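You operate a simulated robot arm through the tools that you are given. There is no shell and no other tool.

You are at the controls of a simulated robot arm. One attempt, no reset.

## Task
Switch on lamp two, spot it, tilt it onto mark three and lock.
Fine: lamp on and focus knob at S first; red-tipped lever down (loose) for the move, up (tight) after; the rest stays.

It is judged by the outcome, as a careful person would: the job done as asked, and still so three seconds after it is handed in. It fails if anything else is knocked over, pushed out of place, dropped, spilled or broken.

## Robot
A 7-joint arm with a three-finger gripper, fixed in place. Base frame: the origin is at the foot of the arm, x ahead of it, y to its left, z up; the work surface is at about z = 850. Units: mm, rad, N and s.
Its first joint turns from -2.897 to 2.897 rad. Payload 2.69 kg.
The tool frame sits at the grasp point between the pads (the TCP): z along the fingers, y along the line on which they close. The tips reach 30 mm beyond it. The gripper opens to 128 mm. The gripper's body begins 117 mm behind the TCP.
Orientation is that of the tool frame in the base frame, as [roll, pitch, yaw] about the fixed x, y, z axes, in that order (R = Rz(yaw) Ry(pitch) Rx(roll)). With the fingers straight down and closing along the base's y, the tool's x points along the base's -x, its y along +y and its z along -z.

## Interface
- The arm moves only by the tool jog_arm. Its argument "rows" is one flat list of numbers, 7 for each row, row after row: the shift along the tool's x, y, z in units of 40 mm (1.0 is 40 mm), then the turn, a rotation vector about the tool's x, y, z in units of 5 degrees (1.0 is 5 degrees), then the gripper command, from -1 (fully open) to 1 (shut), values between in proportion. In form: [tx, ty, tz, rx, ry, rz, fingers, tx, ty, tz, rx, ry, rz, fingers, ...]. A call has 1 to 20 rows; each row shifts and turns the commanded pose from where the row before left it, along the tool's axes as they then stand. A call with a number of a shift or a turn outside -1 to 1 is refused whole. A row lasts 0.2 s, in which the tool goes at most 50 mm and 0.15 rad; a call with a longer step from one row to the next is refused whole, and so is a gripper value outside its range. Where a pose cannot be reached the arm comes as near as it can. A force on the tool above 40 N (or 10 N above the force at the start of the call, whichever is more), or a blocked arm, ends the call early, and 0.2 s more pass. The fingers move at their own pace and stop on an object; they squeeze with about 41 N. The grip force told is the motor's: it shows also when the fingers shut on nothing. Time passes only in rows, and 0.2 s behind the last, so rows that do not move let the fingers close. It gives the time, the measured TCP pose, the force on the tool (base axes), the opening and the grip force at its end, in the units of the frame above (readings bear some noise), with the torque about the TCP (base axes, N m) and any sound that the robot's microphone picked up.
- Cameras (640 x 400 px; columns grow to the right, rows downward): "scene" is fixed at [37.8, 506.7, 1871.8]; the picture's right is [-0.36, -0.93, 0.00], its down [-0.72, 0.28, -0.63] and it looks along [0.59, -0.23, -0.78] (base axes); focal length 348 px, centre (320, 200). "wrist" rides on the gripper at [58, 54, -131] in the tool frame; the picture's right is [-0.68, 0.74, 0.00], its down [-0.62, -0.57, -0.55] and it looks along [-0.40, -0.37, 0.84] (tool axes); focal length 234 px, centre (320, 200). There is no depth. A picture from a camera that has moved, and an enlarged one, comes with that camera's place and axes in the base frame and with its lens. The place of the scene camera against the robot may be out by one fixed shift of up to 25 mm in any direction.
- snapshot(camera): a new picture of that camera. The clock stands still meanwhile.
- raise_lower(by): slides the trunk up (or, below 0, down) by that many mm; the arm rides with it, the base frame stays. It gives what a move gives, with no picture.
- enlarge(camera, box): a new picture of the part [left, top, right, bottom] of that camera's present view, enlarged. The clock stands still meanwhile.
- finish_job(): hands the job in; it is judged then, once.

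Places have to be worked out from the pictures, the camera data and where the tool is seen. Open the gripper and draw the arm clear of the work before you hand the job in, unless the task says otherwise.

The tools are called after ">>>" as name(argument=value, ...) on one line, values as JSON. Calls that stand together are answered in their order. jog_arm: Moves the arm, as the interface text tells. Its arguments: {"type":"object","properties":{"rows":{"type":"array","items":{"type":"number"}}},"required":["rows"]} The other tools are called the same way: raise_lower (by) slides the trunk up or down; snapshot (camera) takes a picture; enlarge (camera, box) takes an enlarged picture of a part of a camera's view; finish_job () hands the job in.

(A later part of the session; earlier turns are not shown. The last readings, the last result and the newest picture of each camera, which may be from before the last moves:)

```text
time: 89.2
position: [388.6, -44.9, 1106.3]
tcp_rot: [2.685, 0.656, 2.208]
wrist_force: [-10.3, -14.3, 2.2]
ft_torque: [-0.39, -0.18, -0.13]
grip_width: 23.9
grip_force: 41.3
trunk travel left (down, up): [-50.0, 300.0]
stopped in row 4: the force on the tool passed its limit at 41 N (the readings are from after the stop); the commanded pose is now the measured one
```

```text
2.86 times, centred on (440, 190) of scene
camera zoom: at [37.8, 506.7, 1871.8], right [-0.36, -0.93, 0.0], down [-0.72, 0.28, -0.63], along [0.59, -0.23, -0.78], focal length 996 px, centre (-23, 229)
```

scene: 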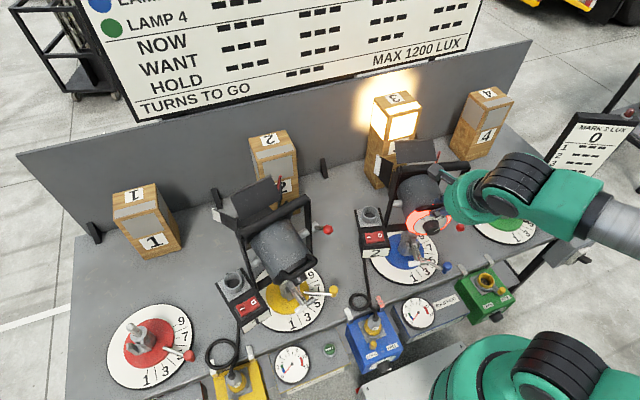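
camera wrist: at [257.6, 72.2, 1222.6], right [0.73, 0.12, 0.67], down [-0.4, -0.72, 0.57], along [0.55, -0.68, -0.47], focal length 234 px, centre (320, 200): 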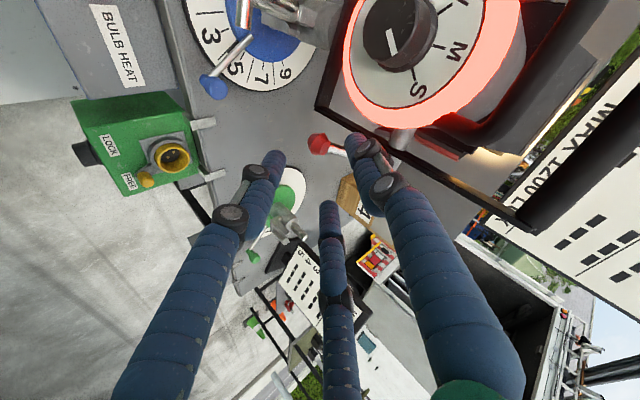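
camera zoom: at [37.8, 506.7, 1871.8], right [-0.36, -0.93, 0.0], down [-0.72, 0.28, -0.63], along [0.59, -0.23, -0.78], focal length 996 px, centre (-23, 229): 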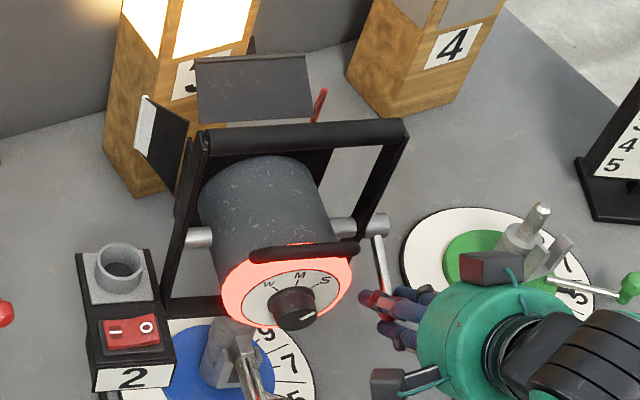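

The stiff grip stopped it at 41 N with the lever near −21°. I relax the grip so the ball can turn in the fingers and shift slightly to ease the side load.

>>> jog_arm(rows=[0, 0, 0, 0, 0, 0, 0.7, -0.04, -0.07, 0, 0, 0, 0, 0.65, 0, 0, 0, 0, 0, 0, 0.65])

>>> enlarge(camera="wrist", box=[260, 110, 380, 230])

>>> enlarge(camera="scene", box=[350, 50, 450, 150])

```text
time: 90.0
position: [389.7, -45.5, 1107.4]
tcp_rot: [2.684, 0.658, 2.206]
wrist_force: [4.6, 3.8, -3.6]
ft_torque: [0.46, 0.26, 0.5]
grip_width: 23.7
grip_force: 40.9
trunk travel left (down, up): [-50.0, 300.0]
```

```text
3.33 times, centred on (320, 170) of wrist
camera zoom: at [303.0, 55.8, 1183.0], right [0.73, 0.12, 0.67], down [-0.4, -0.72, 0.57], along [0.55, -0.68, -0.48], focal length 781 px, centre (320, 300)
```

zoom: 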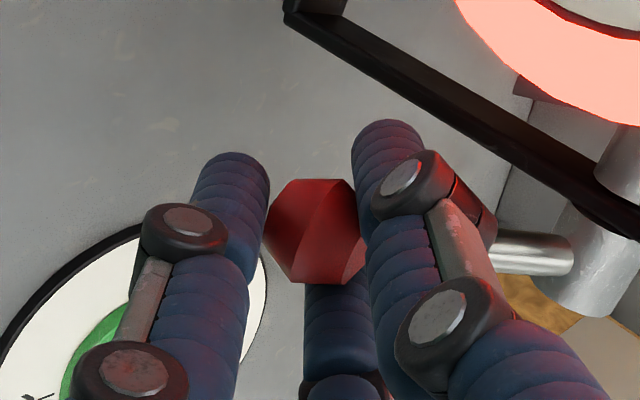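

```text
4.00 times, centred on (400, 100) of scene
camera zoom: at [37.8, 506.7, 1871.8], right [-0.36, -0.93, 0.0], down [-0.72, 0.28, -0.63], along [0.59, -0.23, -0.78], focal length 1394 px, centre (0, 600)
```

zoom: 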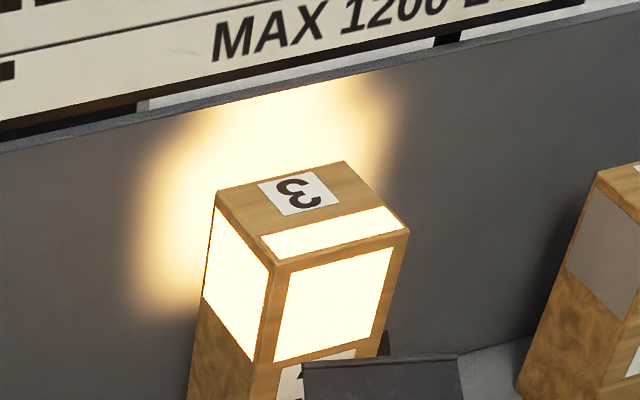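

The pool is unchanged. I open the fingers a little to see whether the lever holds its position by itself.

>>> jog_arm(rows=[0, 0, 0, 0, 0, 0, 0.55, 0, 0, 0, 0, 0, 0, 0.4, 0, 0, 0, 0, 0, 0, 0.3, 0, 0, 0, 0, 0, 0, 0.28])

>>> enlarge(camera="wrist", box=[260, 110, 380, 230])

>>> enlarge(camera="scene", box=[370, 120, 510, 260])

```text
time: 91.0
position: [390.0, -48.2, 1106.2]
tcp_rot: [2.685, 0.657, 2.207]
wrist_force: [0.9, -1.0, -0.3]
ft_torque: [0.02, 0.01, 0.02]
grip_width: 46.1
grip_force: 0.0
trunk travel left (down, up): [-50.0, 300.0]
```

```text
3.33 times, centred on (320, 170) of wrist
camera zoom: at [302.6, 55.5, 1183.2], right [0.73, 0.12, 0.67], down [-0.4, -0.72, 0.57], along [0.55, -0.68, -0.48], focal length 781 px, centre (320, 300)
```

zoom: 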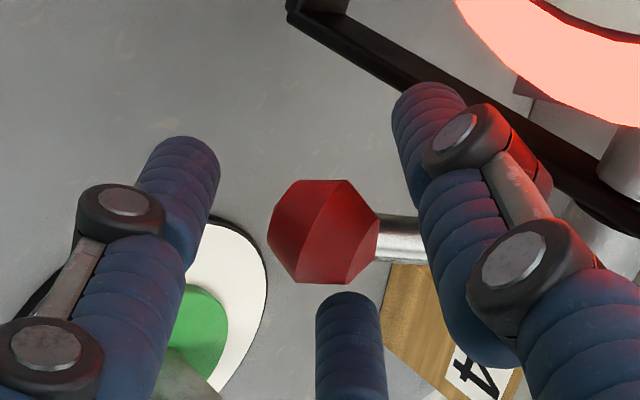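

```text
2.86 times, centred on (440, 190) of scene
camera zoom: at [37.8, 506.7, 1871.8], right [-0.36, -0.93, 0.0], down [-0.72, 0.28, -0.63], along [0.59, -0.23, -0.78], focal length 996 px, centre (-23, 229)
```

zoom: 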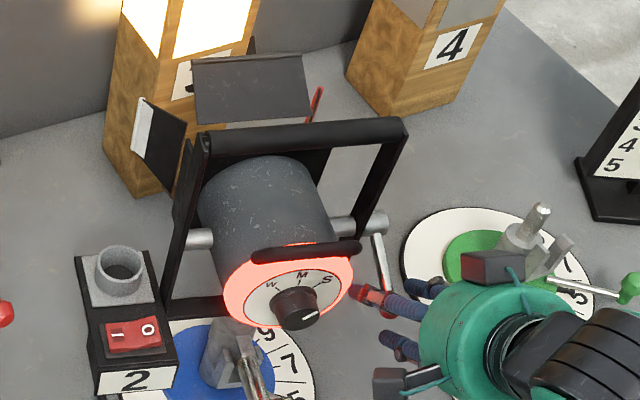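

The lever stays put by friction (now about −28°), so I can ratchet it. I lean the hand further (towards θ≈70°) around the ball so the lift is across the fingers.

>>> jog_arm(rows=[0.025, -0.015, 0.006, -0.5, -0.866, 0, 0.28, 0.025, -0.015, 0.006, -0.5, -0.866, 0, 0.28, 0.025, -0.015, 0.006, -0.5, -0.866, 0, 0.28, 0.025, -0.015, 0.006, -0.5, -0.866, 0, 0.28, 0, 0, 0, 0, 0, 0, 0.28])

>>> enlarge(camera="wrist", box=[260, 110, 380, 230])

>>> enlarge(camera="scene", box=[370, 120, 510, 260])

```text
time: 92.2
position: [386.8, -46.0, 1102.7]
tcp_rot: [2.331, 0.904, 1.956]
wrist_force: [-0.8, 0.3, 0.9]
ft_torque: [-0.01, 0.0, -0.02]
grip_width: 46.3
grip_force: 0.1
trunk travel left (down, up): [-50.0, 300.0]
```

```text
3.33 times, centred on (320, 170) of wrist
camera zoom: at [281.4, 60.8, 1137.2], right [0.47, 0.19, 0.86], down [-0.58, -0.67, 0.46], along [0.67, -0.71, -0.21], focal length 781 px, centre (320, 300)
```

zoom: 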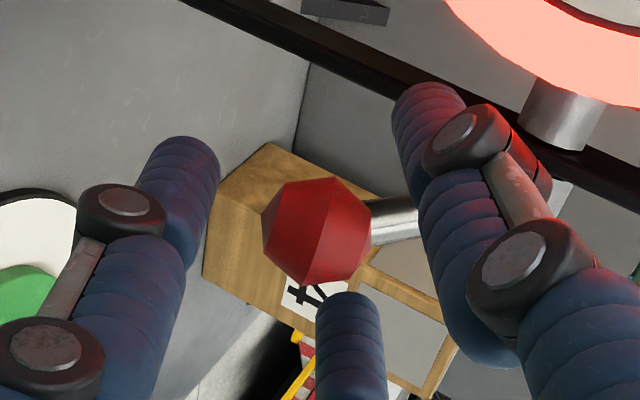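

```text
2.86 times, centred on (440, 190) of scene
camera zoom: at [37.8, 506.7, 1871.8], right [-0.36, -0.93, 0.0], down [-0.72, 0.28, -0.63], along [0.59, -0.23, -0.78], focal length 996 px, centre (-23, 229)
```

zoom: 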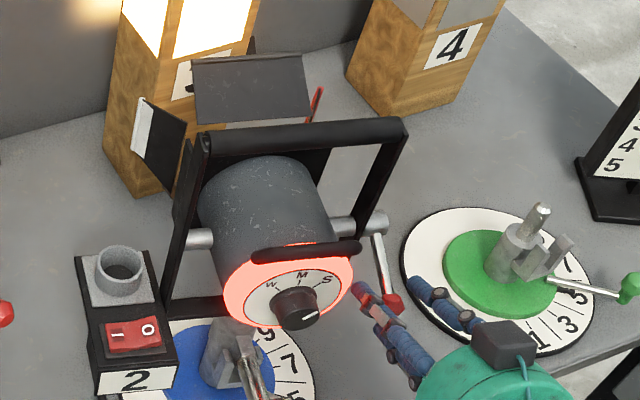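

θ≈65° works and the ball is centred. I advance 6 mm, grip, and swing hand and lever together rigidly about the pivot, 20° first.

>>> jog_arm(rows=[0.03, 0.03, 0.15, 0, 0, 0, 0.28, 0, 0, 0, 0, 0, 0, 0.5, 0, 0, 0, 0, 0, 0, 0.62, 0, 0, 0, 0, 0, 0, 0.7, 0, 0, 0, 0, 0, 0, 0.7])

>>> enlarge(camera="wrist", box=[260, 110, 380, 230])

```text
time: 93.5
position: [393.4, -46.5, 1098.6]
tcp_rot: [2.329, 0.904, 1.957]
wrist_force: [1.0, -3.0, 0.1]
ft_torque: [-0.06, -0.05, -0.03]
grip_width: 25.8
grip_force: 4.7
trunk travel left (down, up): [-50.0, 300.0]
```

```text
3.33 times, centred on (320, 170) of wrist
camera zoom: at [286.7, 61.1, 1134.5], right [0.47, 0.19, 0.86], down [-0.58, -0.67, 0.46], along [0.67, -0.71, -0.21], focal length 781 px, centre (320, 300)
```

zoom: 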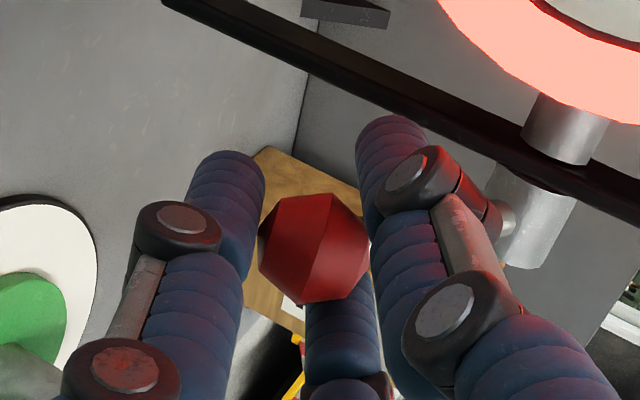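

Lightly gripped and centred. Now the rigid swing, 20°.

>>> jog_arm(rows=[-0.105, 0.0585, -0.136, 0.5, 0.866, 0, 0.75, -0.105, 0.0585, -0.136, 0.5, 0.866, 0, 0.75, -0.105, 0.0585, -0.136, 0.5, 0.866, 0, 0.75, -0.105, 0.0585, -0.136, 0.5, 0.866, 0, 0.75, 0, 0, 0, 0, 0, 0, 0.75])

>>> enlarge(camera="wrist", box=[260, 110, 380, 230])

>>> enlarge(camera="scene", box=[370, 120, 510, 260])

```text
time: 94.7
position: [385.2, -42.8, 1127.7]
tcp_rot: [2.685, 0.656, 2.207]
wrist_force: [1.6, -5.0, 0.3]
ft_torque: [0.0, -0.05, -0.04]
grip_width: 23.9
grip_force: 40.7
trunk travel left (down, up): [-50.0, 300.0]
```

```text
3.33 times, centred on (320, 170) of wrist
camera zoom: at [298.6, 58.1, 1204.5], right [0.73, 0.12, 0.67], down [-0.4, -0.72, 0.57], along [0.55, -0.68, -0.48], focal length 781 px, centre (320, 300)
```

zoom: 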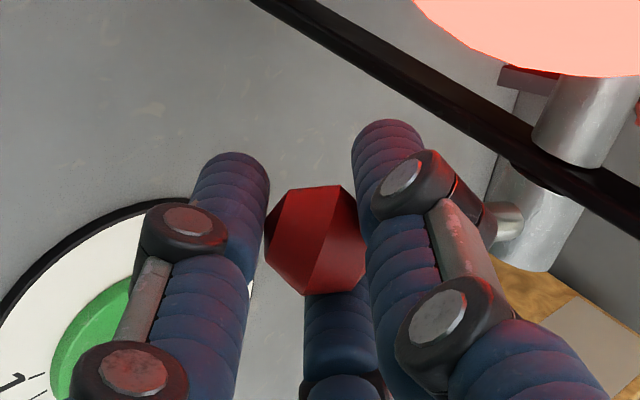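

```text
2.86 times, centred on (440, 190) of scene
camera zoom: at [37.8, 506.7, 1871.8], right [-0.36, -0.93, 0.0], down [-0.72, 0.28, -0.63], along [0.59, -0.23, -0.78], focal length 996 px, centre (-23, 229)
```

zoom: 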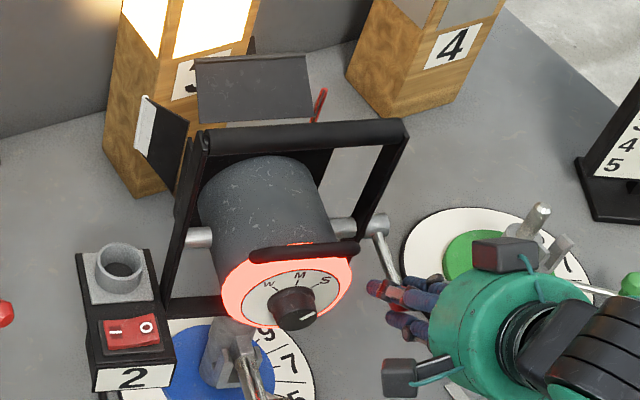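

The lever follows with only 5 N. I continue another 20°.

>>> jog_arm(rows=[-0.105, 0.0585, -0.136, 0.5, 0.866, 0, 0.75, -0.105, 0.0585, -0.136, 0.5, 0.866, 0, 0.75, -0.105, 0.0585, -0.136, 0.5, 0.866, 0, 0.75, -0.105, 0.0585, -0.136, 0.5, 0.866, 0, 0.75, 0, 0, 0, 0, 0, 0, 0.75])

>>> enlarge(camera="wrist", box=[260, 110, 380, 230])

>>> enlarge(camera="scene", box=[370, 120, 510, 260])

>>> enlarge(camera="scene", box=[350, 50, 450, 150])

```text
time: 95.8
position: [389.7, -43.3, 1156.4]
tcp_rot: [2.918, 0.372, 2.323]
wrist_force: [23.3, 9.9, 5.3]
ft_torque: [-0.08, -1.1, 0.01]
grip_width: 23.4
grip_force: 40.8
trunk travel left (down, up): [-50.0, 300.0]
```

```text
3.33 times, centred on (320, 170) of wrist
camera zoom: at [334.2, 50.0, 1265.4], right [0.91, 0.07, 0.4], down [-0.2, -0.77, 0.61], along [0.35, -0.63, -0.69], focal length 781 px, centre (320, 300)
```

zoom: 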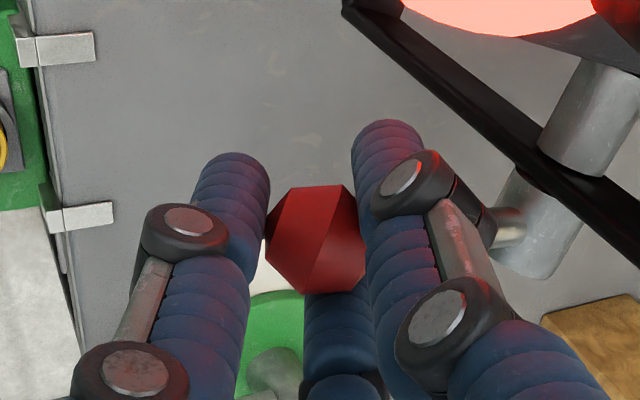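

```text
2.86 times, centred on (440, 190) of scene
camera zoom: at [37.8, 506.7, 1871.8], right [-0.36, -0.93, 0.0], down [-0.72, 0.28, -0.63], along [0.59, -0.23, -0.78], focal length 996 px, centre (-23, 229)
```

zoom: 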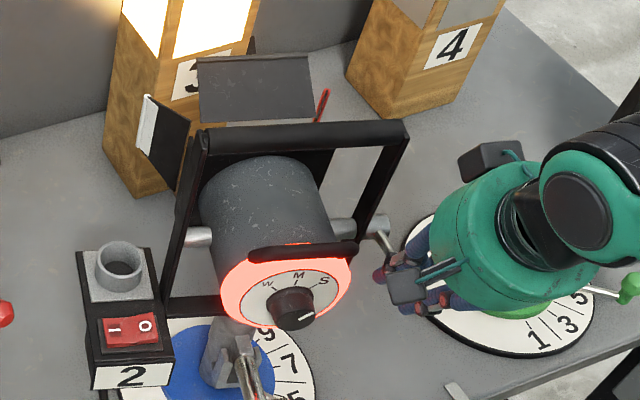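

```text
4.00 times, centred on (400, 100) of scene
camera zoom: at [37.8, 506.7, 1871.8], right [-0.36, -0.93, 0.0], down [-0.72, 0.28, -0.63], along [0.59, -0.23, -0.78], focal length 1394 px, centre (0, 600)
```

zoom: 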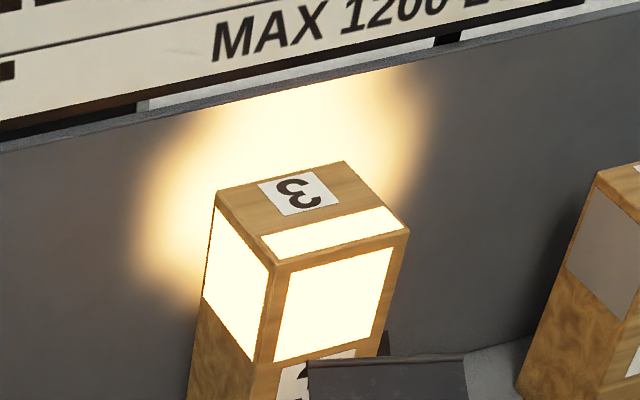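

The side force rose to 25 N, deflecting the head in pan. I shift the hand forward ~4 mm along that force to relieve it and look again.

>>> jog_arm(rows=[-0.048, 0.098, 0.013, 0, 0, 0, 0.7, 0, 0, 0, 0, 0, 0, 0.6])

>>> enlarge(camera="scene", box=[350, 50, 450, 150])

>>> enlarge(camera="wrist", box=[260, 110, 380, 230])

```text
time: 96.5
position: [390.3, -42.9, 1157.2]
tcp_rot: [2.92, 0.369, 2.321]
wrist_force: [0.0, -5.4, -0.1]
ft_torque: [-0.05, 0.03, -0.07]
grip_width: 29.5
grip_force: 3.0
trunk travel left (down, up): [-50.0, 300.0]
```

```text
4.00 times, centred on (400, 100) of scene
camera zoom: at [37.8, 506.7, 1871.8], right [-0.36, -0.93, 0.0], down [-0.72, 0.28, -0.63], along [0.59, -0.23, -0.78], focal length 1394 px, centre (0, 600)
```

zoom: 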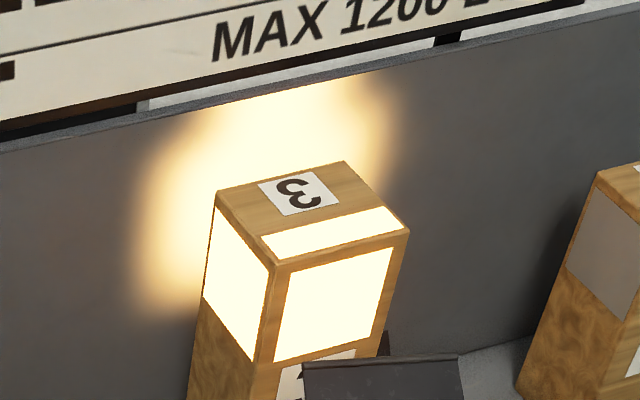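

```text
3.33 times, centred on (320, 170) of wrist
camera zoom: at [336.1, 50.8, 1265.4], right [0.92, 0.07, 0.4], down [-0.2, -0.77, 0.61], along [0.35, -0.63, -0.69], focal length 781 px, centre (320, 300)
```

zoom: 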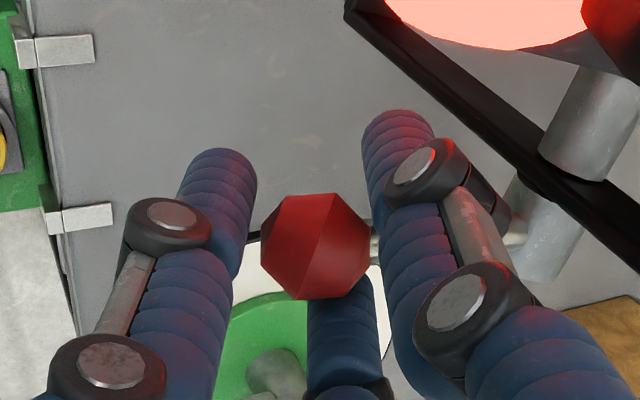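

Relieved – the pool returned to its place, so the lamp is undisturbed; the lever is near +9°. I open, lean the hand back to about 60° around the ball, and regrip for the last part.

>>> jog_arm(rows=[0, 0, 0, 0, 0, 0, 0.4, 0, 0, 0, 0, 0, 0, 0.25, 0.02, -0.012, 0.022, -0.5, -0.866, 0, 0.25, 0.02, -0.012, 0.02, -0.5, -0.866, 0, 0.25, 0.022, -0.012, 0.018, -0.5, -0.866, 0, 0.25, 0.022, -0.013, 0.015, -0.5, -0.866, 0, 0.25, 0.024, -0.014, 0.012, -0.5, -0.866, 0, 0.25, 0.025, -0.015, 0.008, -0.5, -0.866, 0, 0.25, 0.025, -0.015, 0.006, -0.5, -0.866, 0, 0.25, 0, 0, 0, 0, 0, 0, 0.25])

>>> enlarge(camera="wrist", box=[260, 110, 380, 230])

>>> enlarge(camera="scene", box=[370, 120, 510, 260])

```text
time: 98.7
position: [386.9, -43.7, 1149.1]
tcp_rot: [2.435, 0.85, 2.038]
wrist_force: [-0.3, -0.1, -0.6]
ft_torque: [0.02, -0.01, 0.04]
grip_width: 47.6
grip_force: 0.1
trunk travel left (down, up): [-50.0, 300.0]
```

```text
3.33 times, centred on (320, 170) of wrist
camera zoom: at [285.2, 63.1, 1195.0], right [0.54, 0.17, 0.82], down [-0.54, -0.68, 0.49], along [0.65, -0.71, -0.28], focal length 781 px, centre (320, 300)
```

zoom: 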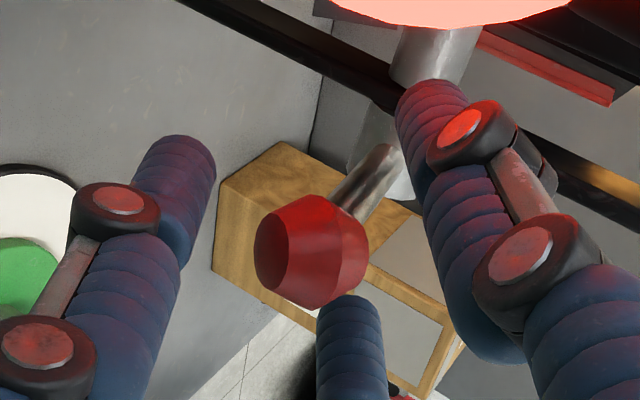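

```text
2.86 times, centred on (440, 190) of scene
camera zoom: at [37.8, 506.7, 1871.8], right [-0.36, -0.93, 0.0], down [-0.72, 0.28, -0.63], along [0.59, -0.23, -0.78], focal length 996 px, centre (-23, 229)
```

zoom: 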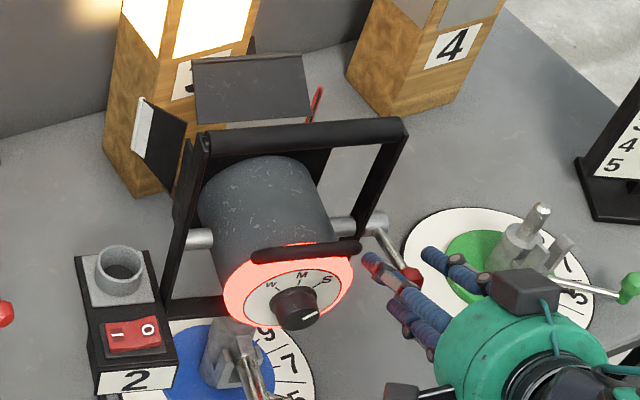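

The ball is about 5 mm ahead of the grasp point. I centre on it, grip, and swing up 15°.

>>> jog_arm(rows=[0.08, 0.06, -0.05, 0, 0, 0, 0.25, 0, 0, 0, 0, 0, 0, 0.5, 0, 0, 0, 0, 0, 0, 0.65, 0, 0, 0, 0, 0, 0, 0.75, -0.153, 0.088, -0.063, 0.5, 0.866, 0, 0.75, -0.153, 0.088, -0.063, 0.5, 0.866, 0, 0.75, -0.153, 0.088, -0.063, 0.5, 0.866, 0, 0.75, 0, 0, 0, 0, 0, 0, 0.75])

>>> enlarge(camera="wrist", box=[260, 110, 380, 230])

>>> enlarge(camera="scene", box=[370, 120, 510, 260])

>>> enlarge(camera="scene", box=[350, 50, 450, 150])

```text
time: 100.5
position: [391.5, -40.6, 1170.2]
tcp_rot: [2.687, 0.657, 2.208]
wrist_force: [2.4, -4.6, -2.4]
ft_torque: [-0.08, 0.11, -0.03]
grip_width: 28.7
grip_force: 9.1
trunk travel left (down, up): [-50.0, 300.0]
```

```text
3.33 times, centred on (320, 170) of wrist
camera zoom: at [305.2, 61.0, 1246.9], right [0.73, 0.12, 0.67], down [-0.4, -0.72, 0.57], along [0.55, -0.68, -0.48], focal length 781 px, centre (320, 300)
```

zoom: 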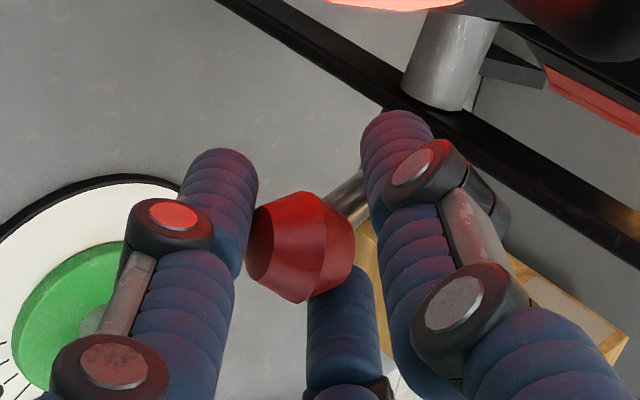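

```text
2.86 times, centred on (440, 190) of scene
camera zoom: at [37.8, 506.7, 1871.8], right [-0.36, -0.93, 0.0], down [-0.72, 0.28, -0.63], along [0.59, -0.23, -0.78], focal length 996 px, centre (-23, 229)
```

zoom: 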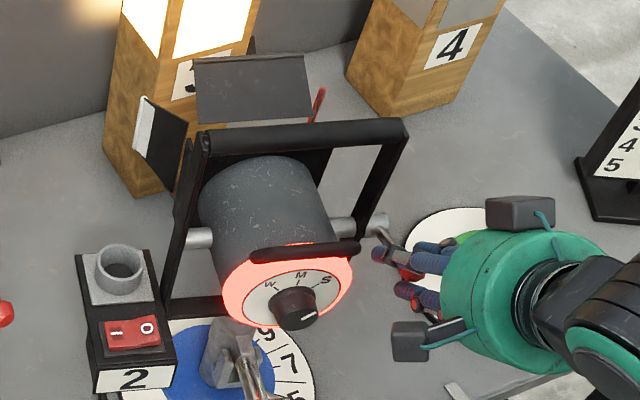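

```text
4.00 times, centred on (400, 100) of scene
camera zoom: at [37.8, 506.7, 1871.8], right [-0.36, -0.93, 0.0], down [-0.72, 0.28, -0.63], along [0.59, -0.23, -0.78], focal length 1394 px, centre (0, 600)
```

zoom: 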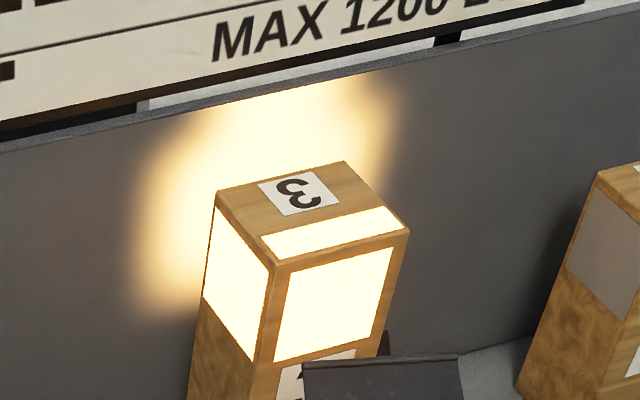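

Lever at about +24°, light unchanged. I continue upward 10°.

>>> jog_arm(rows=[-0.153, 0.088, -0.063, 0.5, 0.866, 0, 0.8, -0.153, 0.088, -0.063, 0.5, 0.866, 0, 0.8, 0, 0, 0, 0, 0, 0, 0.8])

>>> enlarge(camera="wrist", box=[260, 110, 380, 230])

>>> enlarge(camera="scene", box=[370, 120, 510, 260])

```text
time: 101.2
position: [399.0, -42.0, 1183.8]
tcp_rot: [2.812, 0.518, 2.277]
wrist_force: [-0.8, -7.3, -1.4]
ft_torque: [0.0, 0.0, 0.0]
grip_width: 28.8
grip_force: 11.7
trunk travel left (down, up): [-50.0, 300.0]
```

```text
3.33 times, centred on (320, 170) of wrist
camera zoom: at [326.7, 55.8, 1277.5], right [0.84, 0.09, 0.54], down [-0.3, -0.74, 0.6], along [0.46, -0.66, -0.59], focal length 781 px, centre (320, 300)
```

zoom: 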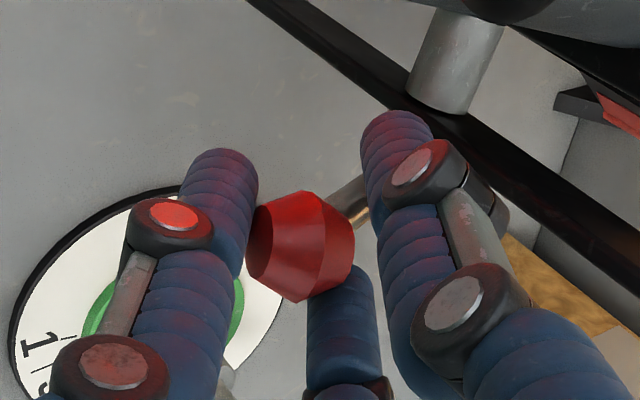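

```text
2.86 times, centred on (440, 190) of scene
camera zoom: at [37.8, 506.7, 1871.8], right [-0.36, -0.93, 0.0], down [-0.72, 0.28, -0.63], along [0.59, -0.23, -0.78], focal length 996 px, centre (-23, 229)
```

zoom: 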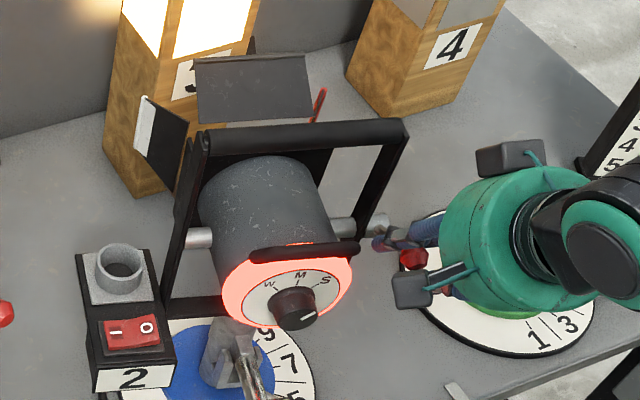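

Lever about +30°. I continue 10° more, watching for the tightening force.

>>> jog_arm(rows=[-0.153, 0.088, -0.063, 0.5, 0.866, 0, 0.85, -0.153, 0.088, -0.063, 0.5, 0.866, 0, 0.85, 0, 0, 0, 0, 0, 0, 0.85])

>>> enlarge(camera="wrist", box=[260, 110, 380, 230])

>>> enlarge(camera="scene", box=[370, 120, 510, 260])

>>> enlarge(camera="scene", box=[350, 50, 450, 150])

```text
time: 102.0
position: [408.8, -44.9, 1195.2]
tcp_rot: [2.919, 0.372, 2.325]
wrist_force: [-0.7, -8.9, 0.2]
ft_torque: [-0.02, -0.03, 0.02]
grip_width: 28.4
grip_force: 13.8
trunk travel left (down, up): [-50.0, 300.0]
```

```text
3.33 times, centred on (320, 170) of wrist
camera zoom: at [353.1, 48.7, 1304.3], right [0.91, 0.07, 0.4], down [-0.2, -0.77, 0.61], along [0.35, -0.63, -0.69], focal length 781 px, centre (320, 300)
```

zoom: 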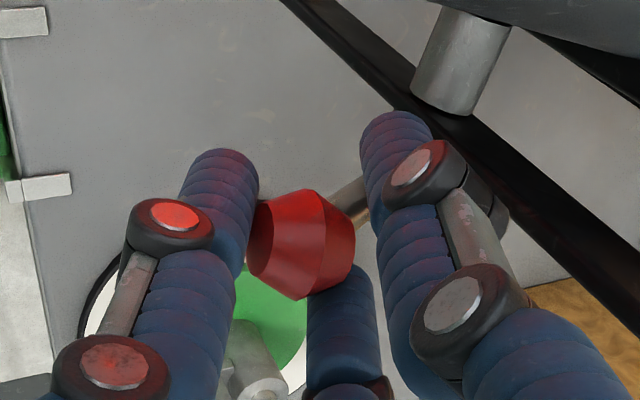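

```text
2.86 times, centred on (440, 190) of scene
camera zoom: at [37.8, 506.7, 1871.8], right [-0.36, -0.93, 0.0], down [-0.72, 0.28, -0.63], along [0.59, -0.23, -0.78], focal length 996 px, centre (-23, 229)
```

zoom: 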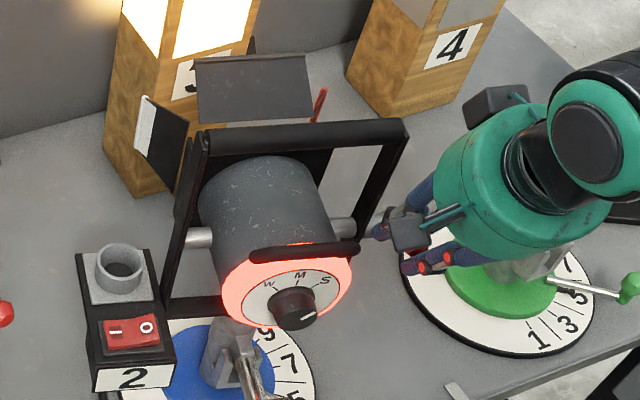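

```text
4.00 times, centred on (400, 100) of scene
camera zoom: at [37.8, 506.7, 1871.8], right [-0.36, -0.93, 0.0], down [-0.72, 0.28, -0.63], along [0.59, -0.23, -0.78], focal length 1394 px, centre (0, 600)
```

zoom: 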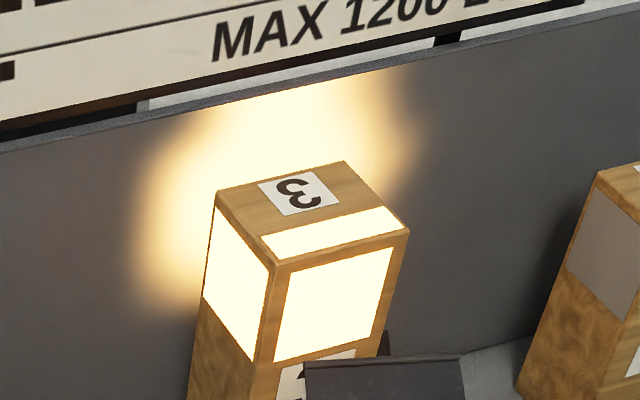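

Lever at about +39–40° (it started at ≈42°). One more step to press it fully up.

>>> jog_arm(rows=[-0.092, 0.053, -0.038, 0.3, 0.52, 0, 0.85, -0.092, 0.053, -0.038, 0.3, 0.52, 0, 0.85, 0, 0, 0, 0, 0, 0, 0.85])

>>> enlarge(camera="wrist", box=[260, 110, 380, 230])

>>> enlarge(camera="scene", box=[350, 50, 450, 150])

```text
time: 102.8
position: [415.4, -47.5, 1201.2]
tcp_rot: [2.977, 0.281, 2.341]
wrist_force: [0.2, -7.3, -5.7]
ft_torque: [-0.08, 0.06, -0.01]
grip_width: 28.6
grip_force: 14.3
trunk travel left (down, up): [-50.0, 300.0]
```

```text
3.33 times, centred on (320, 170) of wrist
camera zoom: at [371.2, 43.7, 1318.0], right [0.95, 0.06, 0.3], down [-0.14, -0.79, 0.6], along [0.28, -0.61, -0.74], focal length 781 px, centre (320, 300)
```

zoom: 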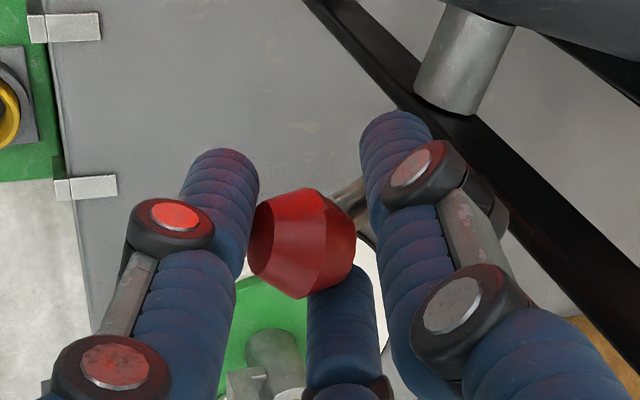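

```text
4.00 times, centred on (400, 100) of scene
camera zoom: at [37.8, 506.7, 1871.8], right [-0.36, -0.93, 0.0], down [-0.72, 0.28, -0.63], along [0.59, -0.23, -0.78], focal length 1394 px, centre (0, 600)
```

zoom: 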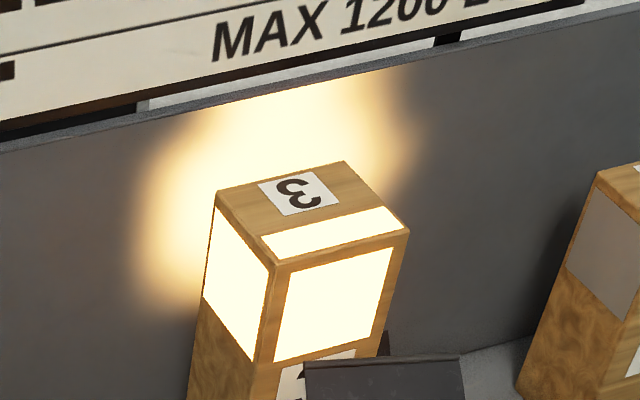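

The ball is back at its upper place (≈45°). I press a bit further to make sure it is against the tight end.

>>> jog_arm(rows=[-0.1, 0.058, -0.041, 0.2, 0.346, 0, 0.85, -0.06, 0.035, -0.025, 0, 0, 0, 0.85, 0, 0, 0, 0, 0, 0, 0.85])

>>> enlarge(camera="wrist", box=[260, 110, 380, 230])

>>> enlarge(camera="scene", box=[370, 120, 510, 260])

```text
time: 103.7
position: [420.3, -48.3, 1205.8]
tcp_rot: [2.995, 0.253, 2.346]
wrist_force: [-11.1, -0.9, -9.8]
ft_torque: [0.04, 0.26, -0.05]
grip_width: 30.3
grip_force: 15.2
trunk travel left (down, up): [-50.0, 300.0]
```

```text
3.33 times, centred on (320, 170) of wrist
camera zoom: at [380.5, 42.2, 1324.6], right [0.96, 0.06, 0.27], down [-0.12, -0.79, 0.6], along [0.25, -0.61, -0.75], focal length 781 px, centre (320, 300)
```

zoom: 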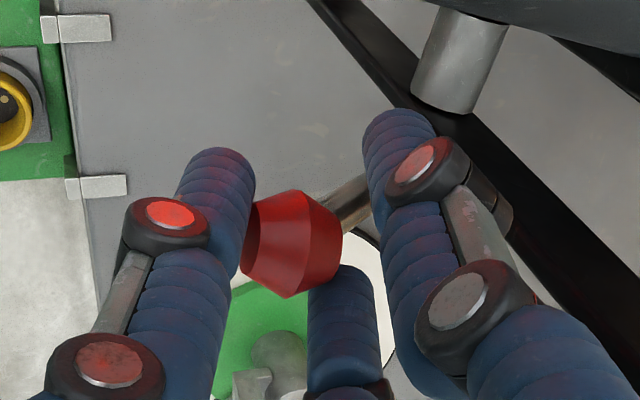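

```text
2.86 times, centred on (440, 190) of scene
camera zoom: at [37.8, 506.7, 1871.8], right [-0.36, -0.93, 0.0], down [-0.72, 0.28, -0.63], along [0.59, -0.23, -0.78], focal length 996 px, centre (-23, 229)
```

zoom: 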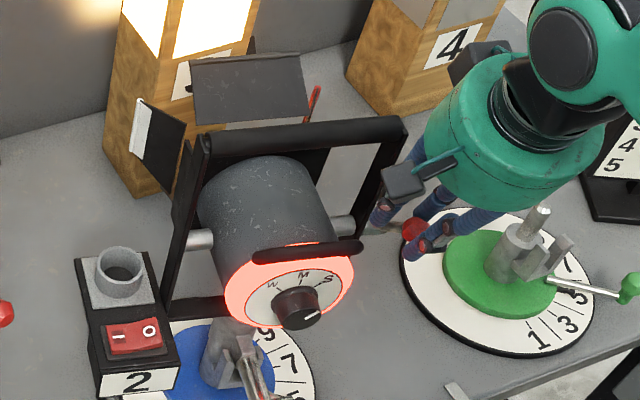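

The lever now resists with 15 N at its upper end: it is tight. I ease back, open and withdraw upward.

>>> jog_arm(rows=[0.1, -0.058, 0.04, 0, 0, 0, 0.7, 0, 0, 0, 0, 0, 0, 0.4, 0, 0, 0, 0, 0, 0, 0.2, 0, 0, -0.4, 0, 0, 0, 0.2, 0, 0, -0.7, 0, 0, 0, 0.2, 0, 0, -0.9, 0, 0, 0, 0.2, 0, 0, -0.9, 0, 0, 0, 0.2, 0, 0, 0, 0, 0, 0, 0.2])

>>> snapshot(camera="scene")

>>> snapshot(camera="wrist")

>>> enlarge(camera="scene", box=[370, 120, 510, 260])

>>> enlarge(camera="scene", box=[350, 50, 450, 150])

```text
time: 105.5
position: [386.2, -37.1, 1315.1]
tcp_rot: [2.994, 0.253, 2.346]
wrist_force: [-1.0, 0.2, 0.4]
ft_torque: [0.0, -0.02, 0.03]
grip_width: 51.1
grip_force: 0.1
trunk travel left (down, up): [-50.0, 300.0]
```

```text
taken
```

scene: 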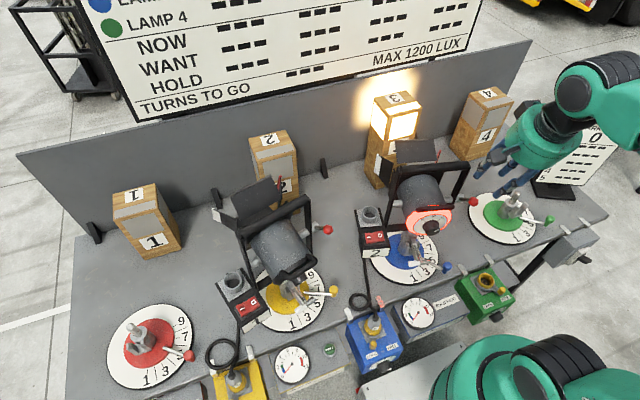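

```text
taken
camera wrist: at [345.6, 52.8, 1434.2], right [0.96, 0.06, 0.27], down [-0.12, -0.79, 0.6], along [0.25, -0.61, -0.75], focal length 234 px, centre (320, 200)
```

wrist: 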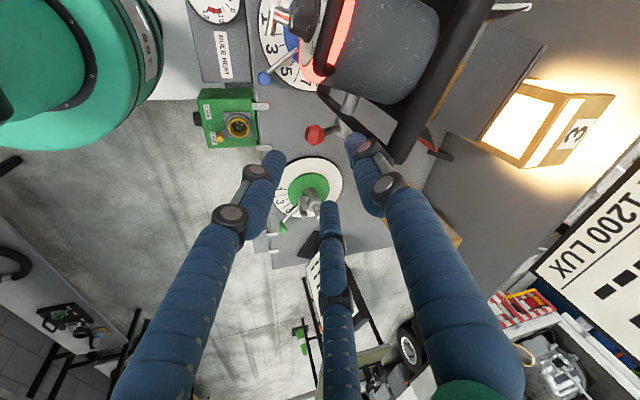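

```text
2.86 times, centred on (440, 190) of scene
camera zoom: at [37.8, 506.7, 1871.8], right [-0.36, -0.93, 0.0], down [-0.72, 0.28, -0.63], along [0.59, -0.23, -0.78], focal length 996 px, centre (-23, 229)
```

zoom: 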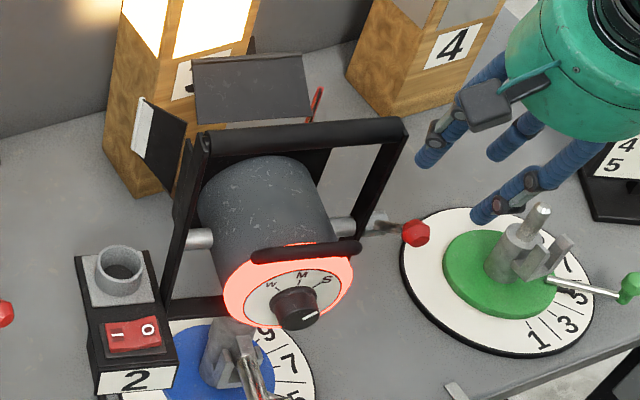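

```text
4.00 times, centred on (400, 100) of scene
camera zoom: at [37.8, 506.7, 1871.8], right [-0.36, -0.93, 0.0], down [-0.72, 0.28, -0.63], along [0.59, -0.23, -0.78], focal length 1394 px, centre (0, 600)
```

zoom: 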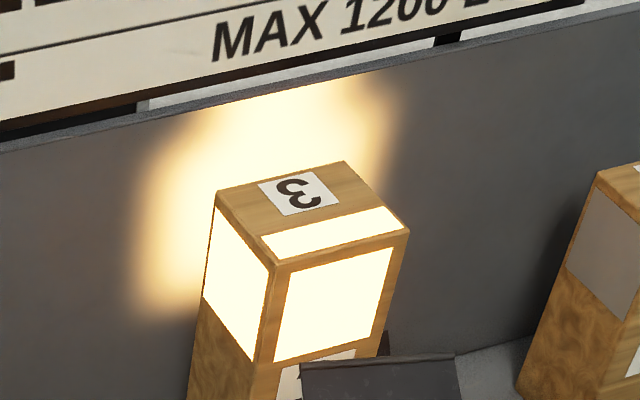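

The lever tip is exactly where it was before loosening (tight), and the light pool is unchanged. I use this new viewpoint to double-check the aim on mark three.

>>> enlarge(camera="wrist", box=[420, 40, 640, 220])

>>> enlarge(camera="wrist", box=[270, 0, 470, 150])

```text
2.22 times, centred on (530, 130) of wrist
camera zoom: at [345.6, 52.8, 1434.2], right [0.96, 0.06, 0.27], down [-0.12, -0.79, 0.6], along [0.25, -0.61, -0.75], focal length 520 px, centre (-147, 356)
```

zoom: 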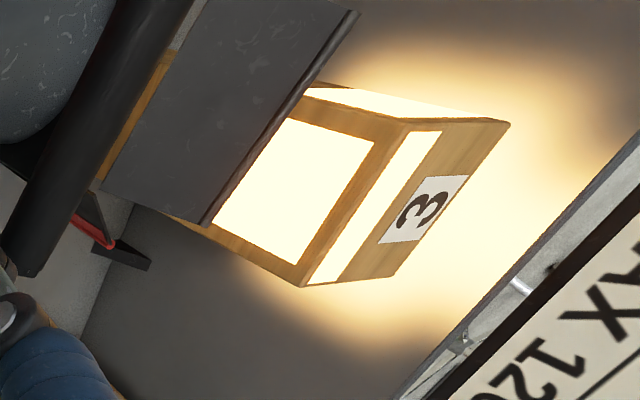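

```text
2.67 times, centred on (370, 75) of wrist
camera zoom: at [345.6, 52.8, 1434.2], right [0.96, 0.06, 0.27], down [-0.12, -0.79, 0.6], along [0.25, -0.61, -0.75], focal length 624 px, centre (187, 533)
```

zoom: 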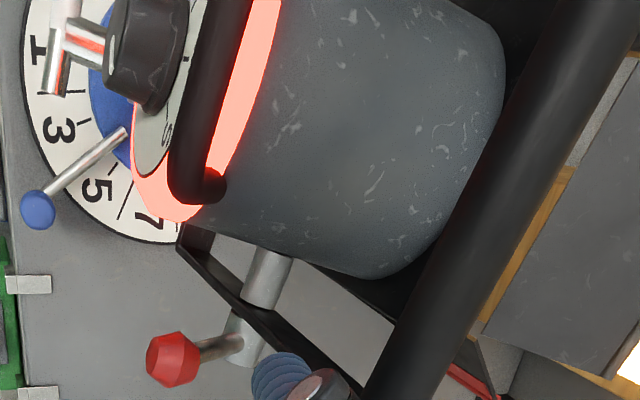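

The lever is tight and nothing else moved. To judge the beam's height more exactly I zoom on both edges of the light pool on the wall.

>>> enlarge(camera="wrist", box=[470, 130, 610, 218])

>>> enlarge(camera="wrist", box=[500, 30, 640, 118])

>>> enlarge(camera="scene", box=[340, 60, 440, 150])

```text
4.55 times, centred on (540, 174) of wrist
camera zoom: at [345.6, 52.8, 1434.2], right [0.96, 0.06, 0.27], down [-0.12, -0.79, 0.6], along [0.25, -0.61, -0.75], focal length 1064 px, centre (-680, 318)
```

zoom: 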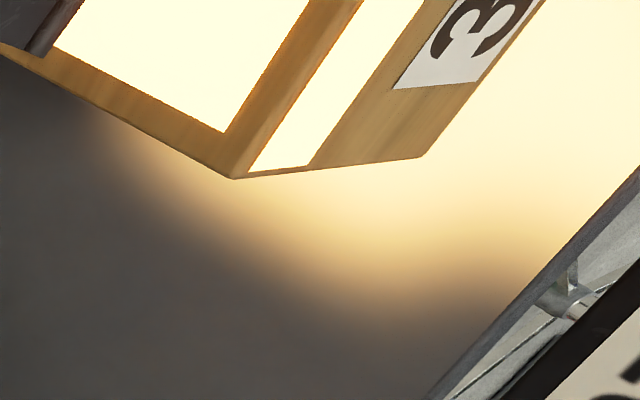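

```text
4.55 times, centred on (570, 74) of wrist
camera zoom: at [345.6, 52.8, 1434.2], right [0.96, 0.06, 0.27], down [-0.12, -0.79, 0.6], along [0.25, -0.61, -0.75], focal length 1064 px, centre (-816, 773)
```

zoom: 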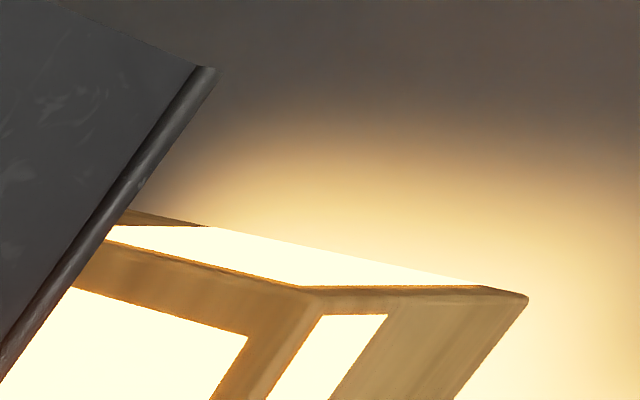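

```text
4.44 times, centred on (390, 105) of scene
camera zoom: at [37.8, 506.7, 1871.8], right [-0.36, -0.93, 0.0], down [-0.72, 0.28, -0.63], along [0.59, -0.23, -0.78], focal length 1549 px, centre (9, 622)
```

zoom: 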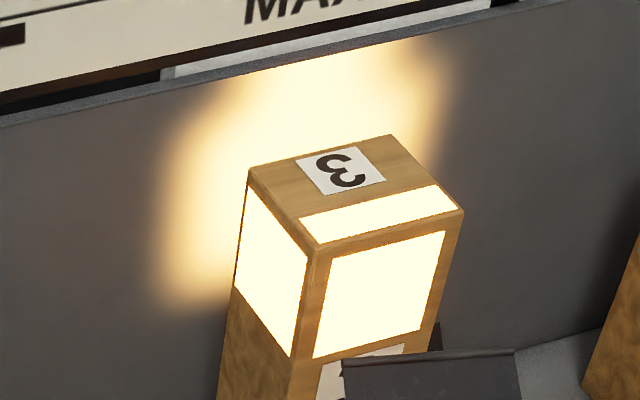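

The pool's centre on the wall is z≈1106, so the beam meets mark three ~19 mm (≈3°) below its patch centre (z≈1134). That's on the mark but low; I'll redo the tilt by about 3°. First back to the lever stand-off.

>>> jog_arm(rows=[0, 0, 0, -0.5, -0.866, 0, 0.2, 0, 0, 0, -0.5, -0.866, 0, 0.2, 0, 0, 0, -0.5, -0.866, 0, 0.2, 0, 0, 0, -0.5, -0.866, 0, 0.2, 0, 0, 0, -0.5, -0.866, 0, 0.2, 0, 0, 0, -0.3, -0.52, 0, 0.2, 0.765, -0.429, 0.2175, 0, 0, 0, 0.2, 0.765, -0.429, 0.2175, 0, 0, 0, 0.2, 0, 0, 0, 0, 0, 0, 0.2])

>>> enlarge(camera="wrist", box=[270, 70, 390, 190])

```text
time: 107.5
position: [349.4, -29.2, 1254.5]
tcp_rot: [2.685, 0.657, 2.208]
wrist_force: [0.2, -0.6, -0.3]
ft_torque: [0.03, -0.01, 0.03]
grip_width: 51.2
grip_force: 0.1
trunk travel left (down, up): [-50.0, 300.0]
```

```text
3.33 times, centred on (330, 130) of wrist
camera zoom: at [262.0, 72.2, 1330.4], right [0.73, 0.12, 0.67], down [-0.4, -0.72, 0.57], along [0.55, -0.68, -0.48], focal length 781 px, centre (287, 433)
```

zoom: 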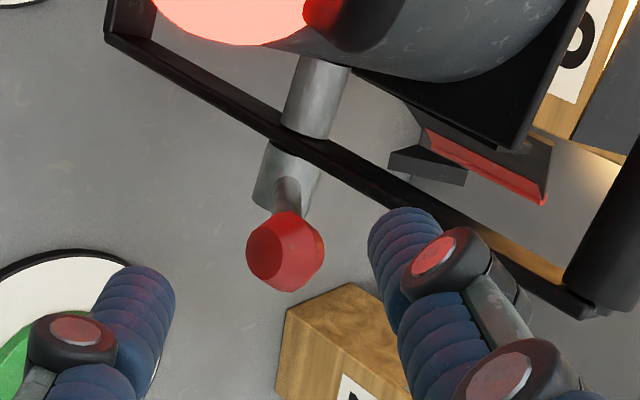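

The ball is at (412, −46, 1189) as before. I advance and grip it lightly.

>>> jog_arm(rows=[0, 0, 0.7, 0, 0, 0, 0.25, 0, 0, 0.7, 0, 0, 0, 0.28, 0, 0, 0.4, 0, 0, 0, 0.28, 0, 0, 0.3, 0, 0, 0, 0.28, 0, 0, 0, 0, 0, 0, 0.28, 0, 0, 0, 0, 0, 0, 0.5, 0, 0, 0, 0, 0, 0, 0.65, 0, 0, 0, 0, 0, 0, 0.75, 0, 0, 0, 0, 0, 0, 0.8])

>>> enlarge(camera="wrist", box=[260, 110, 380, 230])

```text
time: 109.5
position: [406.8, -45.1, 1191.4]
tcp_rot: [2.684, 0.658, 2.208]
wrist_force: [-1.4, -5.7, 0.3]
ft_torque: [-0.15, 0.0, -0.11]
grip_width: 29.4
grip_force: 12.0
trunk travel left (down, up): [-50.0, 300.0]
```

```text
3.33 times, centred on (320, 170) of wrist
camera zoom: at [318.4, 57.7, 1269.2], right [0.73, 0.12, 0.67], down [-0.4, -0.72, 0.57], along [0.55, -0.68, -0.48], focal length 781 px, centre (320, 300)
```

zoom: 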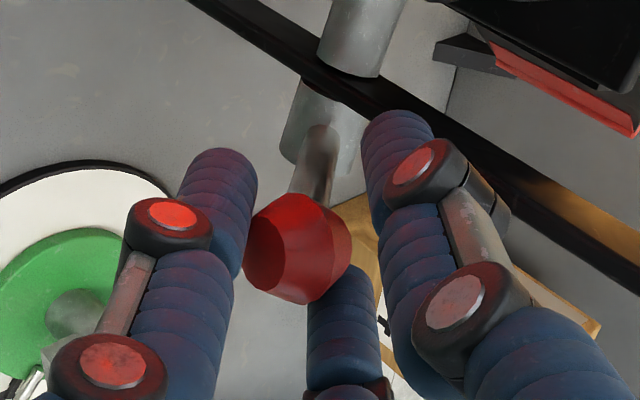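

Same light grip as the first time. I swing the lever down along the same arc, first half.

>>> jog_arm(rows=[0.345, -0.2, 0.0625, 0, 0, 0, 0.8, 0.275, -0.158, 0.115, 0, 0, 0, 0.8, 0.249, -0.143, 0.168, 0, 0, 0, 0.8, 0.224, -0.13, 0.216, 0, 0, 0, 0.8, 0, 0, 0, 0, 0, 0, 0.8])

>>> enlarge(camera="wrist", box=[260, 110, 380, 230])

>>> enlarge(camera="scene", box=[350, 50, 450, 150])

```text
time: 110.7
position: [384.9, -38.0, 1140.4]
tcp_rot: [2.683, 0.656, 2.209]
wrist_force: [-3.7, -6.1, 0.3]
ft_torque: [-0.02, 0.04, -0.02]
grip_width: 26.4
grip_force: 10.3
trunk travel left (down, up): [-50.0, 300.0]
```

```text
3.33 times, centred on (320, 170) of wrist
camera zoom: at [298.3, 63.5, 1216.9], right [0.73, 0.12, 0.67], down [-0.4, -0.72, 0.57], along [0.55, -0.68, -0.48], focal length 781 px, centre (320, 300)
```

zoom: 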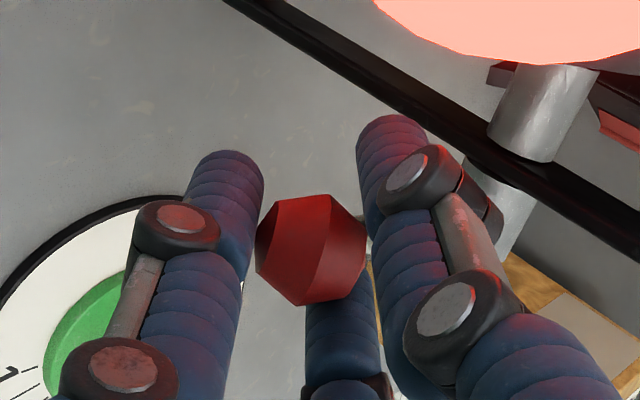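

```text
4.00 times, centred on (400, 100) of scene
camera zoom: at [37.8, 506.7, 1871.8], right [-0.36, -0.93, 0.0], down [-0.72, 0.28, -0.63], along [0.59, -0.23, -0.78], focal length 1394 px, centre (0, 600)
```

zoom: 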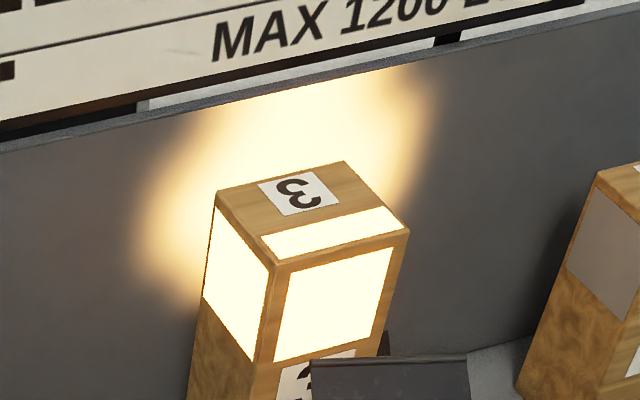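

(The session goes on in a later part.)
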